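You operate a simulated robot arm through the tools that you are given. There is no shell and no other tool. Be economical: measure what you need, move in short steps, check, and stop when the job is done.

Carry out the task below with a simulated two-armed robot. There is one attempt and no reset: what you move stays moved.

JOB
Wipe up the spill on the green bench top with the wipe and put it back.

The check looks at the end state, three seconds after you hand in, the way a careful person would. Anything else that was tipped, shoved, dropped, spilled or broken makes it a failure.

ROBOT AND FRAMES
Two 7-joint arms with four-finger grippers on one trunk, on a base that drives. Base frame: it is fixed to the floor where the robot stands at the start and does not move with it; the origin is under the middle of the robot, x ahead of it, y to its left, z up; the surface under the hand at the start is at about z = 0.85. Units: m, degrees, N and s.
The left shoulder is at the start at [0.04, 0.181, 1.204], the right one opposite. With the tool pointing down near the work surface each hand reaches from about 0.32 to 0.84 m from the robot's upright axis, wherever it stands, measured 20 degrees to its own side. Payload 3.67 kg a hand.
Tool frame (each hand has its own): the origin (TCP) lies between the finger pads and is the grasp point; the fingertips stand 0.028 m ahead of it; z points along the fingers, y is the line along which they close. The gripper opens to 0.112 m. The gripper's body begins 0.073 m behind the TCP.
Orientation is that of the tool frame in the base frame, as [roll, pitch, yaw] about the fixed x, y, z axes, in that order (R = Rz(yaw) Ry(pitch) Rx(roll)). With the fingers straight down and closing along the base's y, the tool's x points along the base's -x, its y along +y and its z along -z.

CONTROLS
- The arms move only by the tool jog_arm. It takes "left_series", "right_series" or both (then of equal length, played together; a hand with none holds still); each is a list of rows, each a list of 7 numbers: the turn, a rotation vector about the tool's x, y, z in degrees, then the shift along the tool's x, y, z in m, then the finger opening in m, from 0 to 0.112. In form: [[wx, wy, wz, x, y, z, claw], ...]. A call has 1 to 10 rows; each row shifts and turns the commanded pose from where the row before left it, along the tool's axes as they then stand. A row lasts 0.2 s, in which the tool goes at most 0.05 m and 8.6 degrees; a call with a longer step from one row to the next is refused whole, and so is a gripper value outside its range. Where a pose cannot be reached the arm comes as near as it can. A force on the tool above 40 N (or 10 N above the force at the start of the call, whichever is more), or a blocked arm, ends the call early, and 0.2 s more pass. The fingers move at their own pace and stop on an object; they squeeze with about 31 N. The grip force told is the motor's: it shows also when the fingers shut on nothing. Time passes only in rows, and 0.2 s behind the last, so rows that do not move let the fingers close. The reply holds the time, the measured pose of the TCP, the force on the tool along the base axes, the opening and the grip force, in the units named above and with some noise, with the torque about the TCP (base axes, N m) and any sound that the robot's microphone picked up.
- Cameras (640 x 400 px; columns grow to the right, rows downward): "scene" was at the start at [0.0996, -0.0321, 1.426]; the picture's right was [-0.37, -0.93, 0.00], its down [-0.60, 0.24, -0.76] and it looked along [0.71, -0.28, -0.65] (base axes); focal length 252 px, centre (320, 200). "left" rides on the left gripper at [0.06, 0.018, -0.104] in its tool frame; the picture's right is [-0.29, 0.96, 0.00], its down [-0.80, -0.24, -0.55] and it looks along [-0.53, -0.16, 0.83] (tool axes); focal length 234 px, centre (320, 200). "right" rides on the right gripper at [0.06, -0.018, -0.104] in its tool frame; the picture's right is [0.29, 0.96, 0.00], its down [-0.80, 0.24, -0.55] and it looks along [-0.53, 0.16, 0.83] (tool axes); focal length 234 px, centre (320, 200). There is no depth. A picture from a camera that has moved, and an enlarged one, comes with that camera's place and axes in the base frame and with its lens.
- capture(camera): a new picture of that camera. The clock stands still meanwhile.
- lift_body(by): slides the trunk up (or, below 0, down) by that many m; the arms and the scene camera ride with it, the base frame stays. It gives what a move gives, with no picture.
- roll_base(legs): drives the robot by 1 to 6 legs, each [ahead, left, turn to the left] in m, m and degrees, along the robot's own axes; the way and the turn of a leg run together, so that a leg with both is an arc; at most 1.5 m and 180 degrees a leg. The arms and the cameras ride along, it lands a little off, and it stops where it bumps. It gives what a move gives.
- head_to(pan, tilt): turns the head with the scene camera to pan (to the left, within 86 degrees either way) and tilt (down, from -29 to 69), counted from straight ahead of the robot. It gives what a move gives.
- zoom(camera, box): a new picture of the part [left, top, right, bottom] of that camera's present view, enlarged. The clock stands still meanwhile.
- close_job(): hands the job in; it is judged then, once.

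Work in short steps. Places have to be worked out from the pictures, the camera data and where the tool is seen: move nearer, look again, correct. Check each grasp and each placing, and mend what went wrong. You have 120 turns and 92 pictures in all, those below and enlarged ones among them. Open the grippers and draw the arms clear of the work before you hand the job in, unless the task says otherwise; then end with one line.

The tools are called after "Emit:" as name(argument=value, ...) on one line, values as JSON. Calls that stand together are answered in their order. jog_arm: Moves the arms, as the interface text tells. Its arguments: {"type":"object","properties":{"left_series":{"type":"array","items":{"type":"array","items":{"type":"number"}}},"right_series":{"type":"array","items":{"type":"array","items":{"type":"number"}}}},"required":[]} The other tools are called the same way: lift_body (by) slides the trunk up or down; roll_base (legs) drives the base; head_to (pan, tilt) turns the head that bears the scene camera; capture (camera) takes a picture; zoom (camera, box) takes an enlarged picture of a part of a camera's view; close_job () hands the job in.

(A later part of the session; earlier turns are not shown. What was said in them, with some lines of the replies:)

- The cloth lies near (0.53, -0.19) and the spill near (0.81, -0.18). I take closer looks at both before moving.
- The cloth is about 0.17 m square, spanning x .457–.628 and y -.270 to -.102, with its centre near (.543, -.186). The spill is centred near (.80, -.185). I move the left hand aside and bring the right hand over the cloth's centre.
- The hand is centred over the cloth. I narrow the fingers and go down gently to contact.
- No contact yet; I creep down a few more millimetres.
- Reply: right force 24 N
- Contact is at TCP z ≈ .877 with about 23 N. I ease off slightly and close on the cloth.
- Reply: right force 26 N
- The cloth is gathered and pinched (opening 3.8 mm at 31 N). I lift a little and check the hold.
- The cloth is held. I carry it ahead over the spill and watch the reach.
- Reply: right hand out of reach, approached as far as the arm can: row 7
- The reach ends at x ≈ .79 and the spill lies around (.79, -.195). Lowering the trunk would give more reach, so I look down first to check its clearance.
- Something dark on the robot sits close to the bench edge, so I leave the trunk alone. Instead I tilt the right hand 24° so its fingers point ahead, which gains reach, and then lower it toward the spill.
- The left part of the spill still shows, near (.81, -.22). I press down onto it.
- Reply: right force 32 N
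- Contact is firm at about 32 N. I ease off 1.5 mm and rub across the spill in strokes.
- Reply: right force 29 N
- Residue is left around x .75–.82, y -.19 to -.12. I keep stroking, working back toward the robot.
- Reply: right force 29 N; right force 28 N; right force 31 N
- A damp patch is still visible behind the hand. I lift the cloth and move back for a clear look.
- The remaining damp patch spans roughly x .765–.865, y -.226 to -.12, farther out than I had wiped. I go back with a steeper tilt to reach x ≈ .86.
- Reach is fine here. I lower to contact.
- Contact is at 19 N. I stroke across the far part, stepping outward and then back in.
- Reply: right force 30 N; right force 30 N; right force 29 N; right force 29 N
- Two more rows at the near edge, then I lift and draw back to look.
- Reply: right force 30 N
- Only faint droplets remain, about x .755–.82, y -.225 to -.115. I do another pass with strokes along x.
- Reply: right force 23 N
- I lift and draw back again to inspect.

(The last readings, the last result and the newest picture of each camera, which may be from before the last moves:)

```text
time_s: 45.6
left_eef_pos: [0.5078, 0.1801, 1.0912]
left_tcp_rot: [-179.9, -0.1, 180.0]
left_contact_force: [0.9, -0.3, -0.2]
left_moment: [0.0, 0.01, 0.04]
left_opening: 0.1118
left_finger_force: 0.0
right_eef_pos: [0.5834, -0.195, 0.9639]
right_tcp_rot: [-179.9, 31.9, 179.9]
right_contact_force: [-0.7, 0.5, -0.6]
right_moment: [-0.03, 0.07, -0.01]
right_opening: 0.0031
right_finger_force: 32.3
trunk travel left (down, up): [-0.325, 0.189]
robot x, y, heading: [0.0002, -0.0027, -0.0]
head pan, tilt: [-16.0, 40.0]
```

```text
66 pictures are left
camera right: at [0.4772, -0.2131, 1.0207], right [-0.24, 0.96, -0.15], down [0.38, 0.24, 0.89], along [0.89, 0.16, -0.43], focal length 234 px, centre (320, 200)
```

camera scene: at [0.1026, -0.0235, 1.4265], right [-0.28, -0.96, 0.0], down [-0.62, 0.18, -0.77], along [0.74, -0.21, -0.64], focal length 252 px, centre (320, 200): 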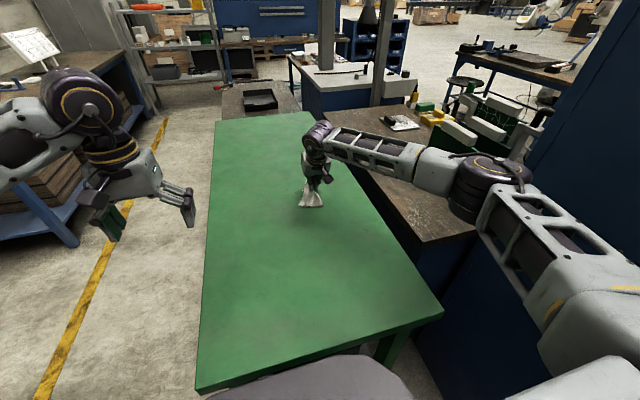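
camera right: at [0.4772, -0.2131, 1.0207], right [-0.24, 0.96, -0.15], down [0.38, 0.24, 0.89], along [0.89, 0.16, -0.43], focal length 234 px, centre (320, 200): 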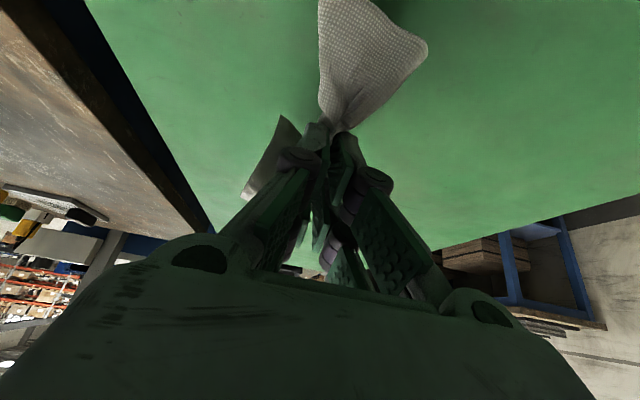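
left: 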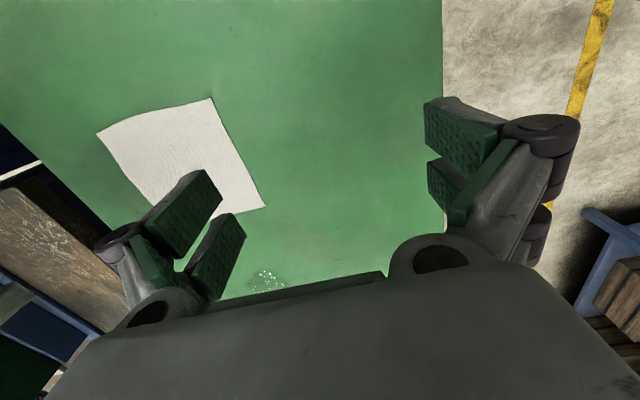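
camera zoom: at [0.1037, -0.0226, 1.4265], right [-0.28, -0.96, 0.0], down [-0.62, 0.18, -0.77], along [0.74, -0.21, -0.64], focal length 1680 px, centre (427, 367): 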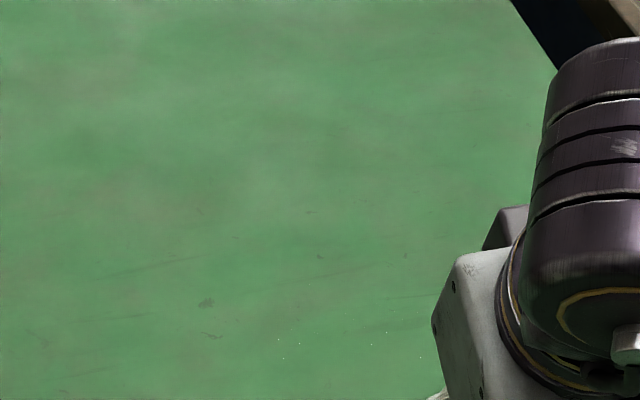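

Nearly clean. A few specks remain near x .80–.81, y -.20 and -.145, so I make one more pass there.

Emit:
jog_arm(right_series=[[0, 0, 0, -0.0322, -0.008, 0.0201, 0], [0, 0, 0, -0.0322, -0.008, 0.0201, 0], [0, 0, 0, -0.0322, -0.008, 0.0201, 0], [0, 0, 0, -0.0322, -0.008, 0.0201, 0], [0, 0, 0, -0.0322, -0.008, 0.0201, 0], [0, 0, 0, 0.0125, 0, 0.0201, 0], [0, 0, 0, 0.0125, 0, 0.0201, 0], [0, 0, 0, 0.0125, 0, 0.0201, 0], [0, 0, 0, 0.0029, 0, 0.0046, 0], [0, 0, 0, 0.0016, 0, 0.0025, 0]])

Emit:
jog_arm(right_series=[[0, 0, 0, 0, 0.04, 0, 0], [0, 0, 0, 0, 0.04, 0, 0], [0, 0, 0, 0, 0.04, 0, 0], [0, 0, 0, -0.0102, 0, 0.0064, 0], [0, 0, 0, 0, -0.04, 0, 0], [0, 0, 0, 0, -0.04, 0, 0], [0, 0, 0, 0, -0.04, 0, 0], [0, 0, 0, -0.0102, 0, 0.0064, 0]])

Emit:
jog_arm(right_series=[[0, 0, 0, 0, 0.04, 0, 0], [0, 0, 0, 0, 0.04, 0, 0], [0, 0, 0, 0, 0.04, 0, 0], [0, 0, 0, -0.0102, 0, 0.0064, 0], [0, 0, 0, 0, -0.04, 0, 0], [0, 0, 0, 0, -0.04, 0, 0], [0, 0, 0, 0, -0.04, 0, 0], [0, 0, 0, -0.0102, 0, 0.0064, 0]])

Emit:
jog_arm(right_series=[[0, 0, 0, 0, 0.04, 0, 0], [0, 0, 0, 0, 0.04, 0, 0], [0, 0, 0, 0, 0.04, 0, 0], [0, 0, 0, -0.0102, 0, 0.0064, 0], [0, 0, 0, 0, -0.04, 0, 0], [0, 0, 0, 0, -0.04, 0, 0], [0, 0, 0, 0, -0.04, 0, 0]])

Emit:
jog_arm(right_series=[[0, 0, 0, -0.0212, 0, -0.0339, 0], [0, 0, 0, -0.0212, 0, -0.0339, 0], [0, 0, 0, 0.0381, -0.01, -0.0238, 0], [0, 0, 0, 0.0381, -0.01, -0.0238, 0], [0, 0, 0, 0.0381, -0.01, -0.0238, 0], [0, 0, 0, 0.0381, 0, -0.0238, 0], [0, 0, 0, 0.0381, 0, -0.0238, 0], [0, 0, 0, 0.0381, 0, -0.0238, 0], [0, 0, 0, 0, 0, 0, 0]])

Emit:
zoom(camera="scene", box=[256, 150, 352, 210])

```text
time_s: 47.8
left_eef_pos: [0.5048, 0.1803, 1.0922]
left_tcp_rot: [-179.9, 0.0, -180.0]
left_contact_force: [-1.1, 0.3, 0.1]
left_moment: [0.01, 0.02, -0.01]
left_opening: 0.1119
left_finger_force: 0.0
right_eef_pos: [0.7727, -0.2348, 0.8882]
right_tcp_rot: [180.0, 32.3, 180.0]
right_contact_force: [-0.1, -0.7, 12.3]
right_moment: [-0.01, 0.0, 0.02]
right_opening: 0.003
right_finger_force: 29.8
trunk travel left (down, up): [-0.325, 0.189]
robot x, y, heading: [-0.0001, -0.0006, 0.0]
head pan, tilt: [-16.0, 40.0]
```

```text
time_s: 49.6
left_eef_pos: [0.5051, 0.181, 1.0937]
left_tcp_rot: [-179.9, 0.1, -179.9]
left_contact_force: [-0.6, 0.0, 1.0]
left_moment: [0.01, 0.02, -0.01]
left_opening: 0.1121
left_finger_force: 0.1
right_eef_pos: [0.7948, -0.235, 0.8884]
right_tcp_rot: [-179.8, 32.1, -180.0]
right_contact_force: [-5.7, -1.6, 20.9]
right_moment: [0.06, 0.36, 0.05]
right_opening: 0.0033
right_finger_force: 31.1
trunk travel left (down, up): [-0.325, 0.189]
robot x, y, heading: [0.0005, -0.0012, -0.4]
head pan, tilt: [-16.0, 40.0]
```

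```text
time_s: 51.4
left_eef_pos: [0.5045, 0.1803, 1.0931]
left_tcp_rot: [-180.0, 0.1, 180.0]
left_contact_force: [0.4, 0.2, -0.1]
left_moment: [0.01, 0.02, 0.03]
left_opening: 0.1118
left_finger_force: 0.1
right_eef_pos: [0.8185, -0.2361, 0.8873]
right_tcp_rot: [-179.8, 32.1, -180.0]
right_contact_force: [-6.1, -0.3, 19.9]
right_moment: [0.03, 0.33, 0.02]
right_opening: 0.003
right_finger_force: 31.4
trunk travel left (down, up): [-0.325, 0.189]
robot x, y, heading: [0.0012, 0.0011, -0.2]
head pan, tilt: [-16.0, 40.0]
```

```text
time_s: 53.0
left_eef_pos: [0.5042, 0.1803, 1.0925]
left_tcp_rot: [180.0, 0.1, 179.9]
left_contact_force: [-0.6, -0.2, 0.3]
left_moment: [0.01, 0.02, 0.0]
left_opening: 0.1121
left_finger_force: 0.1
right_eef_pos: [0.8325, -0.2354, 0.888]
right_tcp_rot: [180.0, 32.2, 179.9]
right_contact_force: [1.3, 5.1, 20.0]
right_moment: [0.26, 0.13, -0.05]
right_opening: 0.0031
right_finger_force: 30.8
trunk travel left (down, up): [-0.325, 0.189]
robot x, y, heading: [0.0005, 0.0009, 0.2]
head pan, tilt: [-16.0, 40.0]
```

```text
time_s: 55.0
left_eef_pos: [0.5079, 0.1793, 1.0913]
left_tcp_rot: [-180.0, -0.1, 180.0]
left_contact_force: [0.0, 0.9, -0.7]
left_moment: [0.01, 0.0, -0.04]
left_opening: 0.1119
left_finger_force: 0.0
right_eef_pos: [0.564, -0.2661, 0.9652]
right_tcp_rot: [-179.9, 32.0, 180.0]
right_contact_force: [-0.1, -0.7, -1.0]
right_moment: [-0.02, 0.0, -0.02]
right_opening: 0.003
right_finger_force: 31.0
trunk travel left (down, up): [-0.325, 0.189]
robot x, y, heading: [0.0015, -0.0013, 0.1]
head pan, tilt: [-16.0, 40.0]
```

```text
6.67 times, centred on (304, 180) of scene
camera zoom: at [0.1038, -0.0235, 1.4264], right [-0.28, -0.96, 0.0], down [-0.62, 0.18, -0.77], along [0.74, -0.21, -0.64], focal length 1680 px, centre (427, 333)
```

zoom: 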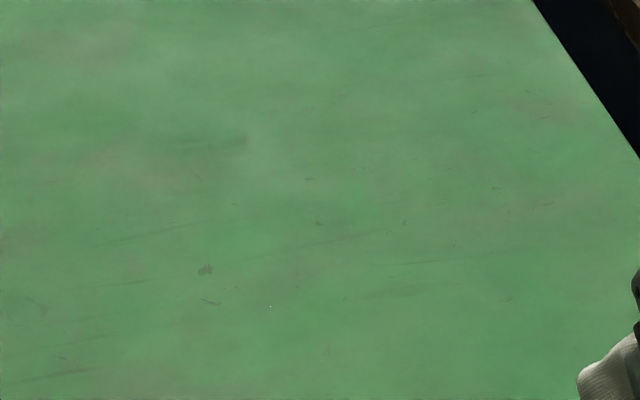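

One tiny speck remains near (.816, -.136). I do a short final rub there.

Emit:
jog_arm(right_series=[[0, 0, 0, -0.0333, 0.0168, 0.0208, 0], [0, 0, 0, -0.0333, 0.0168, 0.0208, 0], [0, 0, 0, -0.0333, 0.0168, 0.0208, 0], [0, 0, 0, -0.0333, 0.0168, 0.0208, 0], [0, 0, 0, -0.0333, 0.0168, 0.0208, 0], [0, 0, 0, -0.0333, 0.0168, 0.0208, 0], [0, 0, 0, 0.0135, 0, 0.0216, 0], [0, 0, 0, 0.0135, 0, 0.0216, 0], [0, 0, 0, 0.0135, 0, 0.0216, 0], [0, 0, 0, 0.0019, 0, 0.003, 0]])

Emit:
jog_arm(right_series=[[0, 0, 0, 0.0005, 0.03, 0.0008, 0], [0, 0, 0, 0, 0.03, 0, 0], [0, 0, 0, -0.0085, 0, 0.0053, 0], [0, 0, 0, 0, -0.03, 0, 0], [0, 0, 0, 0, -0.03, 0, 0], [0, 0, 0, -0.0085, 0, 0.0053, 0], [0, 0, 0, 0, 0.03, 0, 0], [0, 0, 0, 0, 0.03, 0, 0], [0, 0, 0, -0.0085, 0, 0.0053, 0], [0, 0, 0, 0, -0.03, 0, 0]])

Emit:
jog_arm(right_series=[[0, 0, 0, 0.0297, 0.01, -0.0186, 0], [0, 0, 0, -0.0297, 0.01, 0.0186, 0], [0, 0, 0, 0.0297, 0.01, -0.0186, 0], [0, 0, 0, -0.0212, 0, -0.0339, 0], [0, 0, 0, -0.0212, 0, -0.0339, 0], [0, 0, 0, -0.0106, 0, -0.017, 0], [0, 0, 0, 0.0381, -0.01, -0.0238, 0], [0, 0, 0, 0.0381, -0.01, -0.0238, 0], [0, 0, 0, 0.0381, -0.01, -0.0238, 0], [0, 0, 0, 0.0381, 0, -0.0238, 0]])

Emit:
jog_arm(right_series=[[0, 8, 0, 0, -0.01, 0, 0], [0, 8, 0, 0, -0.01, 0, 0], [0, 8, 0, 0, 0, 0, 0], [0, 8, 0, 0, 0, 0, 0], [0, 0, 0, 0.03, 0, 0, 0], [0, 0, 0, 0, 0, 0, 0]])

Emit:
zoom(camera="scene", box=[240, 140, 368, 220])

Emit:
capture(camera="right")

```text
time_s: 57.2
left_eef_pos: [0.5058, 0.1803, 1.0932]
left_tcp_rot: [-180.0, 0.1, 179.9]
left_contact_force: [0.1, 0.4, -0.1]
left_moment: [0.01, -0.02, -0.01]
left_opening: 0.112
left_finger_force: 0.1
right_eef_pos: [0.7992, -0.1637, 0.8867]
right_tcp_rot: [179.9, 32.1, -180.0]
right_contact_force: [0.0, 0.4, 11.1]
right_moment: [0.1, 0.1, 0.0]
right_opening: 0.0033
right_finger_force: 31.8
trunk travel left (down, up): [-0.325, 0.189]
robot x, y, heading: [-0.0013, -0.0018, -0.1]
head pan, tilt: [-16.0, 40.0]
```

```text
time_s: 59.4
left_eef_pos: [0.5048, 0.1797, 1.0926]
left_tcp_rot: [180.0, 0.2, -179.9]
left_contact_force: [-0.8, 0.0, 0.3]
left_moment: [0.02, 0.01, 0.0]
left_opening: 0.1121
left_finger_force: 0.0
right_eef_pos: [0.8288, -0.1308, 0.8872]
right_tcp_rot: [179.9, 32.2, -179.9]
right_contact_force: [2.1, 6.5, 25.9]
right_moment: [0.38, 0.11, -0.06]
right_opening: 0.003
right_finger_force: 30.4
trunk travel left (down, up): [-0.325, 0.189]
robot x, y, heading: [0.0003, 0.0007, 0.3]
head pan, tilt: [-16.0, 40.0]
```

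```text
time_s: 61.6
left_eef_pos: [0.5065, 0.1794, 1.0922]
left_tcp_rot: [-180.0, -0.1, -180.0]
left_contact_force: [-1.1, 0.6, -1.1]
left_moment: [0.0, 0.0, -0.02]
left_opening: 0.1117
left_finger_force: 0.0
right_eef_pos: [0.6132, -0.1371, 0.9845]
right_tcp_rot: [180.0, 32.1, -180.0]
right_contact_force: [-0.5, 0.5, 0.4]
right_moment: [0.02, -0.01, -0.02]
right_opening: 0.003
right_finger_force: 31.4
trunk travel left (down, up): [-0.325, 0.189]
robot x, y, heading: [-0.0004, 0.0004, -0.0]
head pan, tilt: [-16.0, 40.0]
```

```text
time_s: 63.0
left_eef_pos: [0.5087, 0.1798, 1.0909]
left_tcp_rot: [180.0, -0.1, -180.0]
left_contact_force: [0.7, 0.2, -0.9]
left_moment: [-0.03, 0.03, 0.02]
left_opening: 0.1118
left_finger_force: 0.1
right_eef_pos: [0.5847, -0.154, 0.9834]
right_tcp_rot: [180.0, -0.1, -179.9]
right_contact_force: [0.9, 0.2, -0.5]
right_moment: [0.01, 0.01, 0.01]
right_opening: 0.003
right_finger_force: 30.1
trunk travel left (down, up): [-0.325, 0.189]
robot x, y, heading: [-0.002, 0.0007, -0.0]
head pan, tilt: [-16.0, 40.0]
```

```text
5.00 times, centred on (304, 180) of scene
camera zoom: at [0.1036, -0.0231, 1.4264], right [-0.28, -0.96, 0.0], down [-0.62, 0.18, -0.77], along [0.74, -0.21, -0.64], focal length 1260 px, centre (400, 300)
```

zoom: 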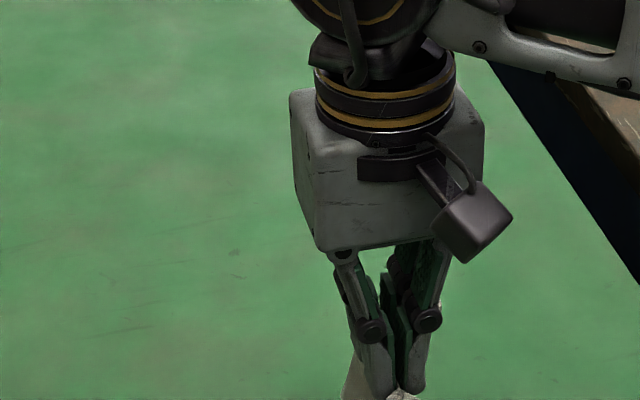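

```text
63 pictures are left
camera right: at [0.5256, -0.1721, 1.0875], right [-0.29, 0.96, 0.0], down [0.8, 0.24, 0.55], along [0.53, 0.16, -0.83], focal length 234 px, centre (320, 200)
```

right: 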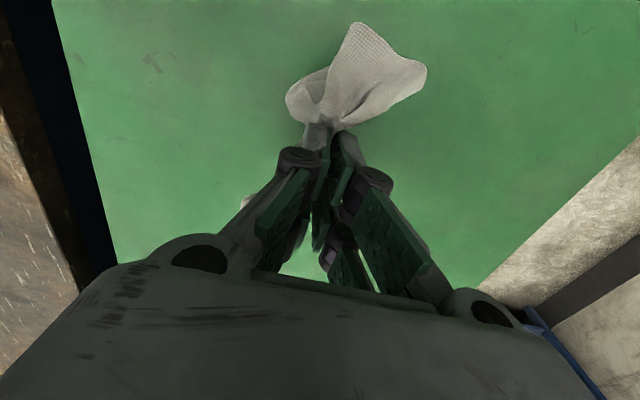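

The surface looks clean. I take the cloth back over its first place (.543, -.186), lower it to the table and release.

Emit:
jog_arm(right_series=[[0, 0, 0, 0.021, -0.016, 0, 0], [0, 0, 0, 0.021, -0.016, 0, 0], [0, 0, 0, 0, 0, 0, 0], [0, 0, 0, 0, 0, 0.03, 0], [0, 0, 0, 0, 0, 0.03, 0], [0, 0, 0, 0, 0, 0.02, 0], [0, 0, 0, 0, 0, 0.015, 0], [0, 0, 0, 0, 0, 0.006, 0], [0, 0, 0, 0, 0, 0, 0], [0, 0, 0, 0, 0, 0, 0]])

Emit:
capture(camera="right")

Emit:
zoom(camera="scene", box=[240, 140, 400, 260])

```text
time_s: 65.2
left_eef_pos: [0.5067, 0.1794, 1.0924]
left_tcp_rot: [180.0, 0.0, 180.0]
left_contact_force: [0.4, 0.3, -0.5]
left_moment: [0.01, 0.01, 0.01]
left_opening: 0.112
left_finger_force: 0.2
right_eef_pos: [0.5423, -0.1865, 0.8838]
right_tcp_rot: [179.9, 0.1, -180.0]
right_contact_force: [0.8, 0.5, 9.2]
right_moment: [0.0, 0.03, -0.03]
right_opening: 0.0029
right_finger_force: 30.8
trunk travel left (down, up): [-0.325, 0.189]
robot x, y, heading: [-0.0004, -0.0025, 0.3]
head pan, tilt: [-16.0, 40.0]
```

```text
62 pictures are left
camera right: at [0.4824, -0.2045, 0.9877], right [-0.29, 0.96, 0.0], down [0.8, 0.24, 0.56], along [0.53, 0.16, -0.83], focal length 234 px, centre (320, 200)
```

right: 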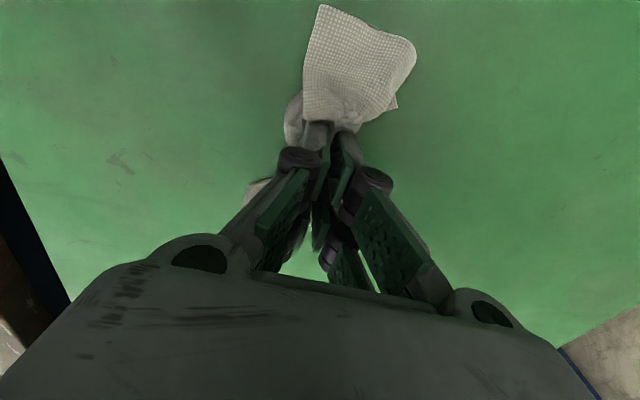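

```text
3.33 times, centred on (320, 200) of scene
camera zoom: at [0.1018, -0.0234, 1.4266], right [-0.28, -0.96, 0.0], down [-0.62, 0.18, -0.77], along [0.74, -0.21, -0.64], focal length 840 px, centre (320, 200)
```

zoom: 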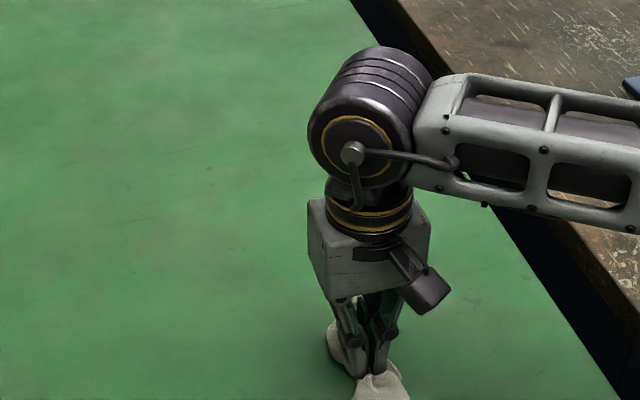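

I open the fingers and rise straight up.

Emit:
jog_arm(right_series=[[0, 0, 0, 0, 0, 0, 0.02], [0, 0, 0, 0, 0, 0, 0.04], [0, 0, 0, 0, 0, 0, 0.05], [0, 0, 0, 0, 0, -0.01, 0.05], [0, 0, 0, 0, 0, -0.02, 0.06], [0, 0, 0, 0, 0, -0.03, 0.08], [0, 0, 0, 0, 0, -0.04, 0.08], [0, 0, 0, 0, 0, -0.04, 0.08], [0, 0, 0, 0, 0, 0, 0.08]])

Emit:
capture(camera="right")

Emit:
capture(camera="scene")

```text
time_s: 67.2
left_eef_pos: [0.508, 0.1793, 1.0916]
left_tcp_rot: [180.0, 0.0, -180.0]
left_contact_force: [0.3, 0.9, 0.0]
left_moment: [0.02, 0.02, -0.01]
left_opening: 0.1122
left_finger_force: 0.0
right_eef_pos: [0.542, -0.1869, 1.0244]
right_tcp_rot: [-180.0, 0.0, 179.9]
right_contact_force: [0.0, 0.2, 0.0]
right_moment: [-0.02, 0.01, -0.02]
right_opening: 0.0799
right_finger_force: 0.0
trunk travel left (down, up): [-0.325, 0.189]
robot x, y, heading: [-0.0046, -0.0011, 0.0]
head pan, tilt: [-16.0, 40.0]
```

```text
60 pictures are left
camera right: at [0.483, -0.2053, 1.1278], right [-0.29, 0.96, 0.0], down [0.8, 0.24, 0.55], along [0.53, 0.16, -0.83], focal length 234 px, centre (320, 200)
```

right: 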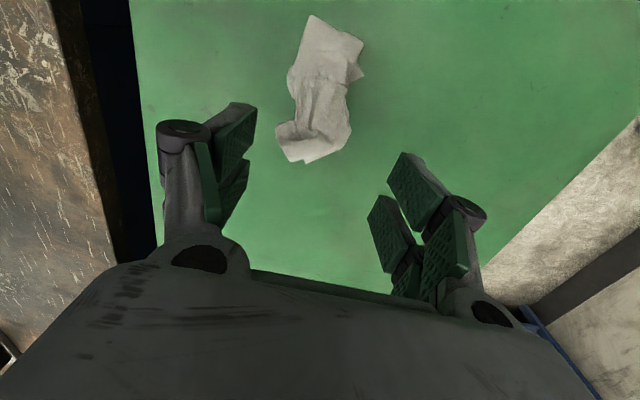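

```text
59 pictures are left
camera scene: at [0.1029, -0.024, 1.4265], right [-0.28, -0.96, 0.0], down [-0.62, 0.18, -0.77], along [0.74, -0.21, -0.64], focal length 252 px, centre (320, 200)
```

scene: 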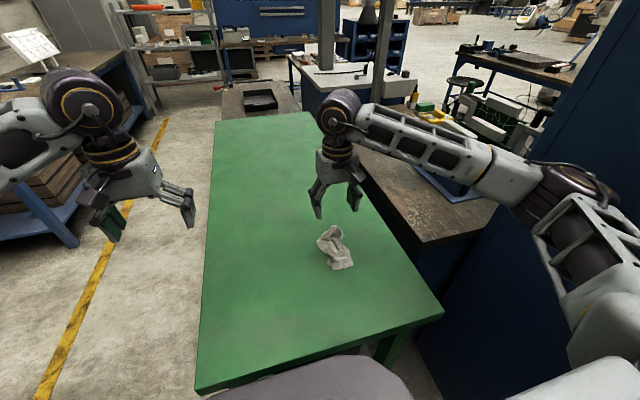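

The cloth lies centred at about (.525, -.19), within 2 cm of its first place, though crumpled. I draw the right arm clear to its starting spot and inspect the bench.

Emit:
jog_arm(right_series=[[0, 0, 0, 0, -0.03, -0.01, 0.1], [0, 0, 0, 0, -0.04, 0, 0.112], [0, 0, 0, 0, -0.04, 0, 0.112], [0, 0, 0, 0, -0.04, 0, 0.112], [0, 0, 0, 0, 0, 0, 0.112], [0, 0, 0, 0, 0, 0, 0.112]])

Emit:
zoom(camera="scene", box=[230, 130, 390, 280])

Emit:
zoom(camera="scene", box=[250, 145, 346, 205])

```text
time_s: 68.6
left_eef_pos: [0.5062, 0.1807, 1.092]
left_tcp_rot: [180.0, 0.0, -180.0]
left_contact_force: [0.0, -0.9, -1.5]
left_moment: [0.02, -0.01, 0.01]
left_opening: 0.112
left_finger_force: 0.0
right_eef_pos: [0.5419, -0.3369, 1.0326]
right_tcp_rot: [180.0, 0.0, 180.0]
right_contact_force: [0.1, -0.5, -0.2]
right_moment: [0.0, 0.05, -0.04]
right_opening: 0.1118
right_finger_force: 0.0
trunk travel left (down, up): [-0.325, 0.189]
robot x, y, heading: [-0.0015, 0.0008, 0.1]
head pan, tilt: [-16.0, 40.0]
```

```text
2.67 times, centred on (310, 205) of scene
camera zoom: at [0.1025, -0.024, 1.4265], right [-0.28, -0.96, 0.0], down [-0.62, 0.18, -0.77], along [0.74, -0.21, -0.64], focal length 672 px, centre (347, 187)
```

zoom: 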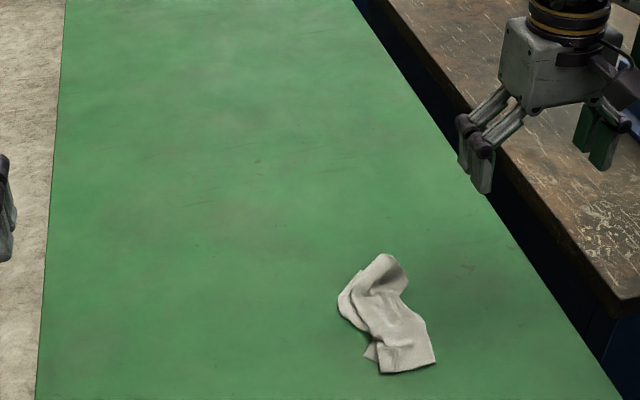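

```text
6.67 times, centred on (298, 175) of scene
camera zoom: at [0.1025, -0.024, 1.4265], right [-0.28, -0.96, 0.0], down [-0.62, 0.18, -0.77], along [0.74, -0.21, -0.64], focal length 1680 px, centre (467, 367)
```

zoom: 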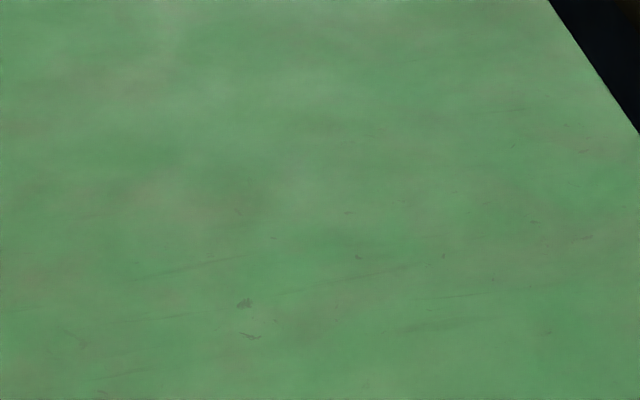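

The spill is gone, the cloth lies back at about (.545, -.195), and both hands are open and clear. I hand the job in.

Emit:
close_job()

```text
The job is handed in.
```

I wiped up the spill on the green bench, with no trace left in the last close-up, and put the wipe back within about 1 cm of where it started, though crumpled rather than flat.
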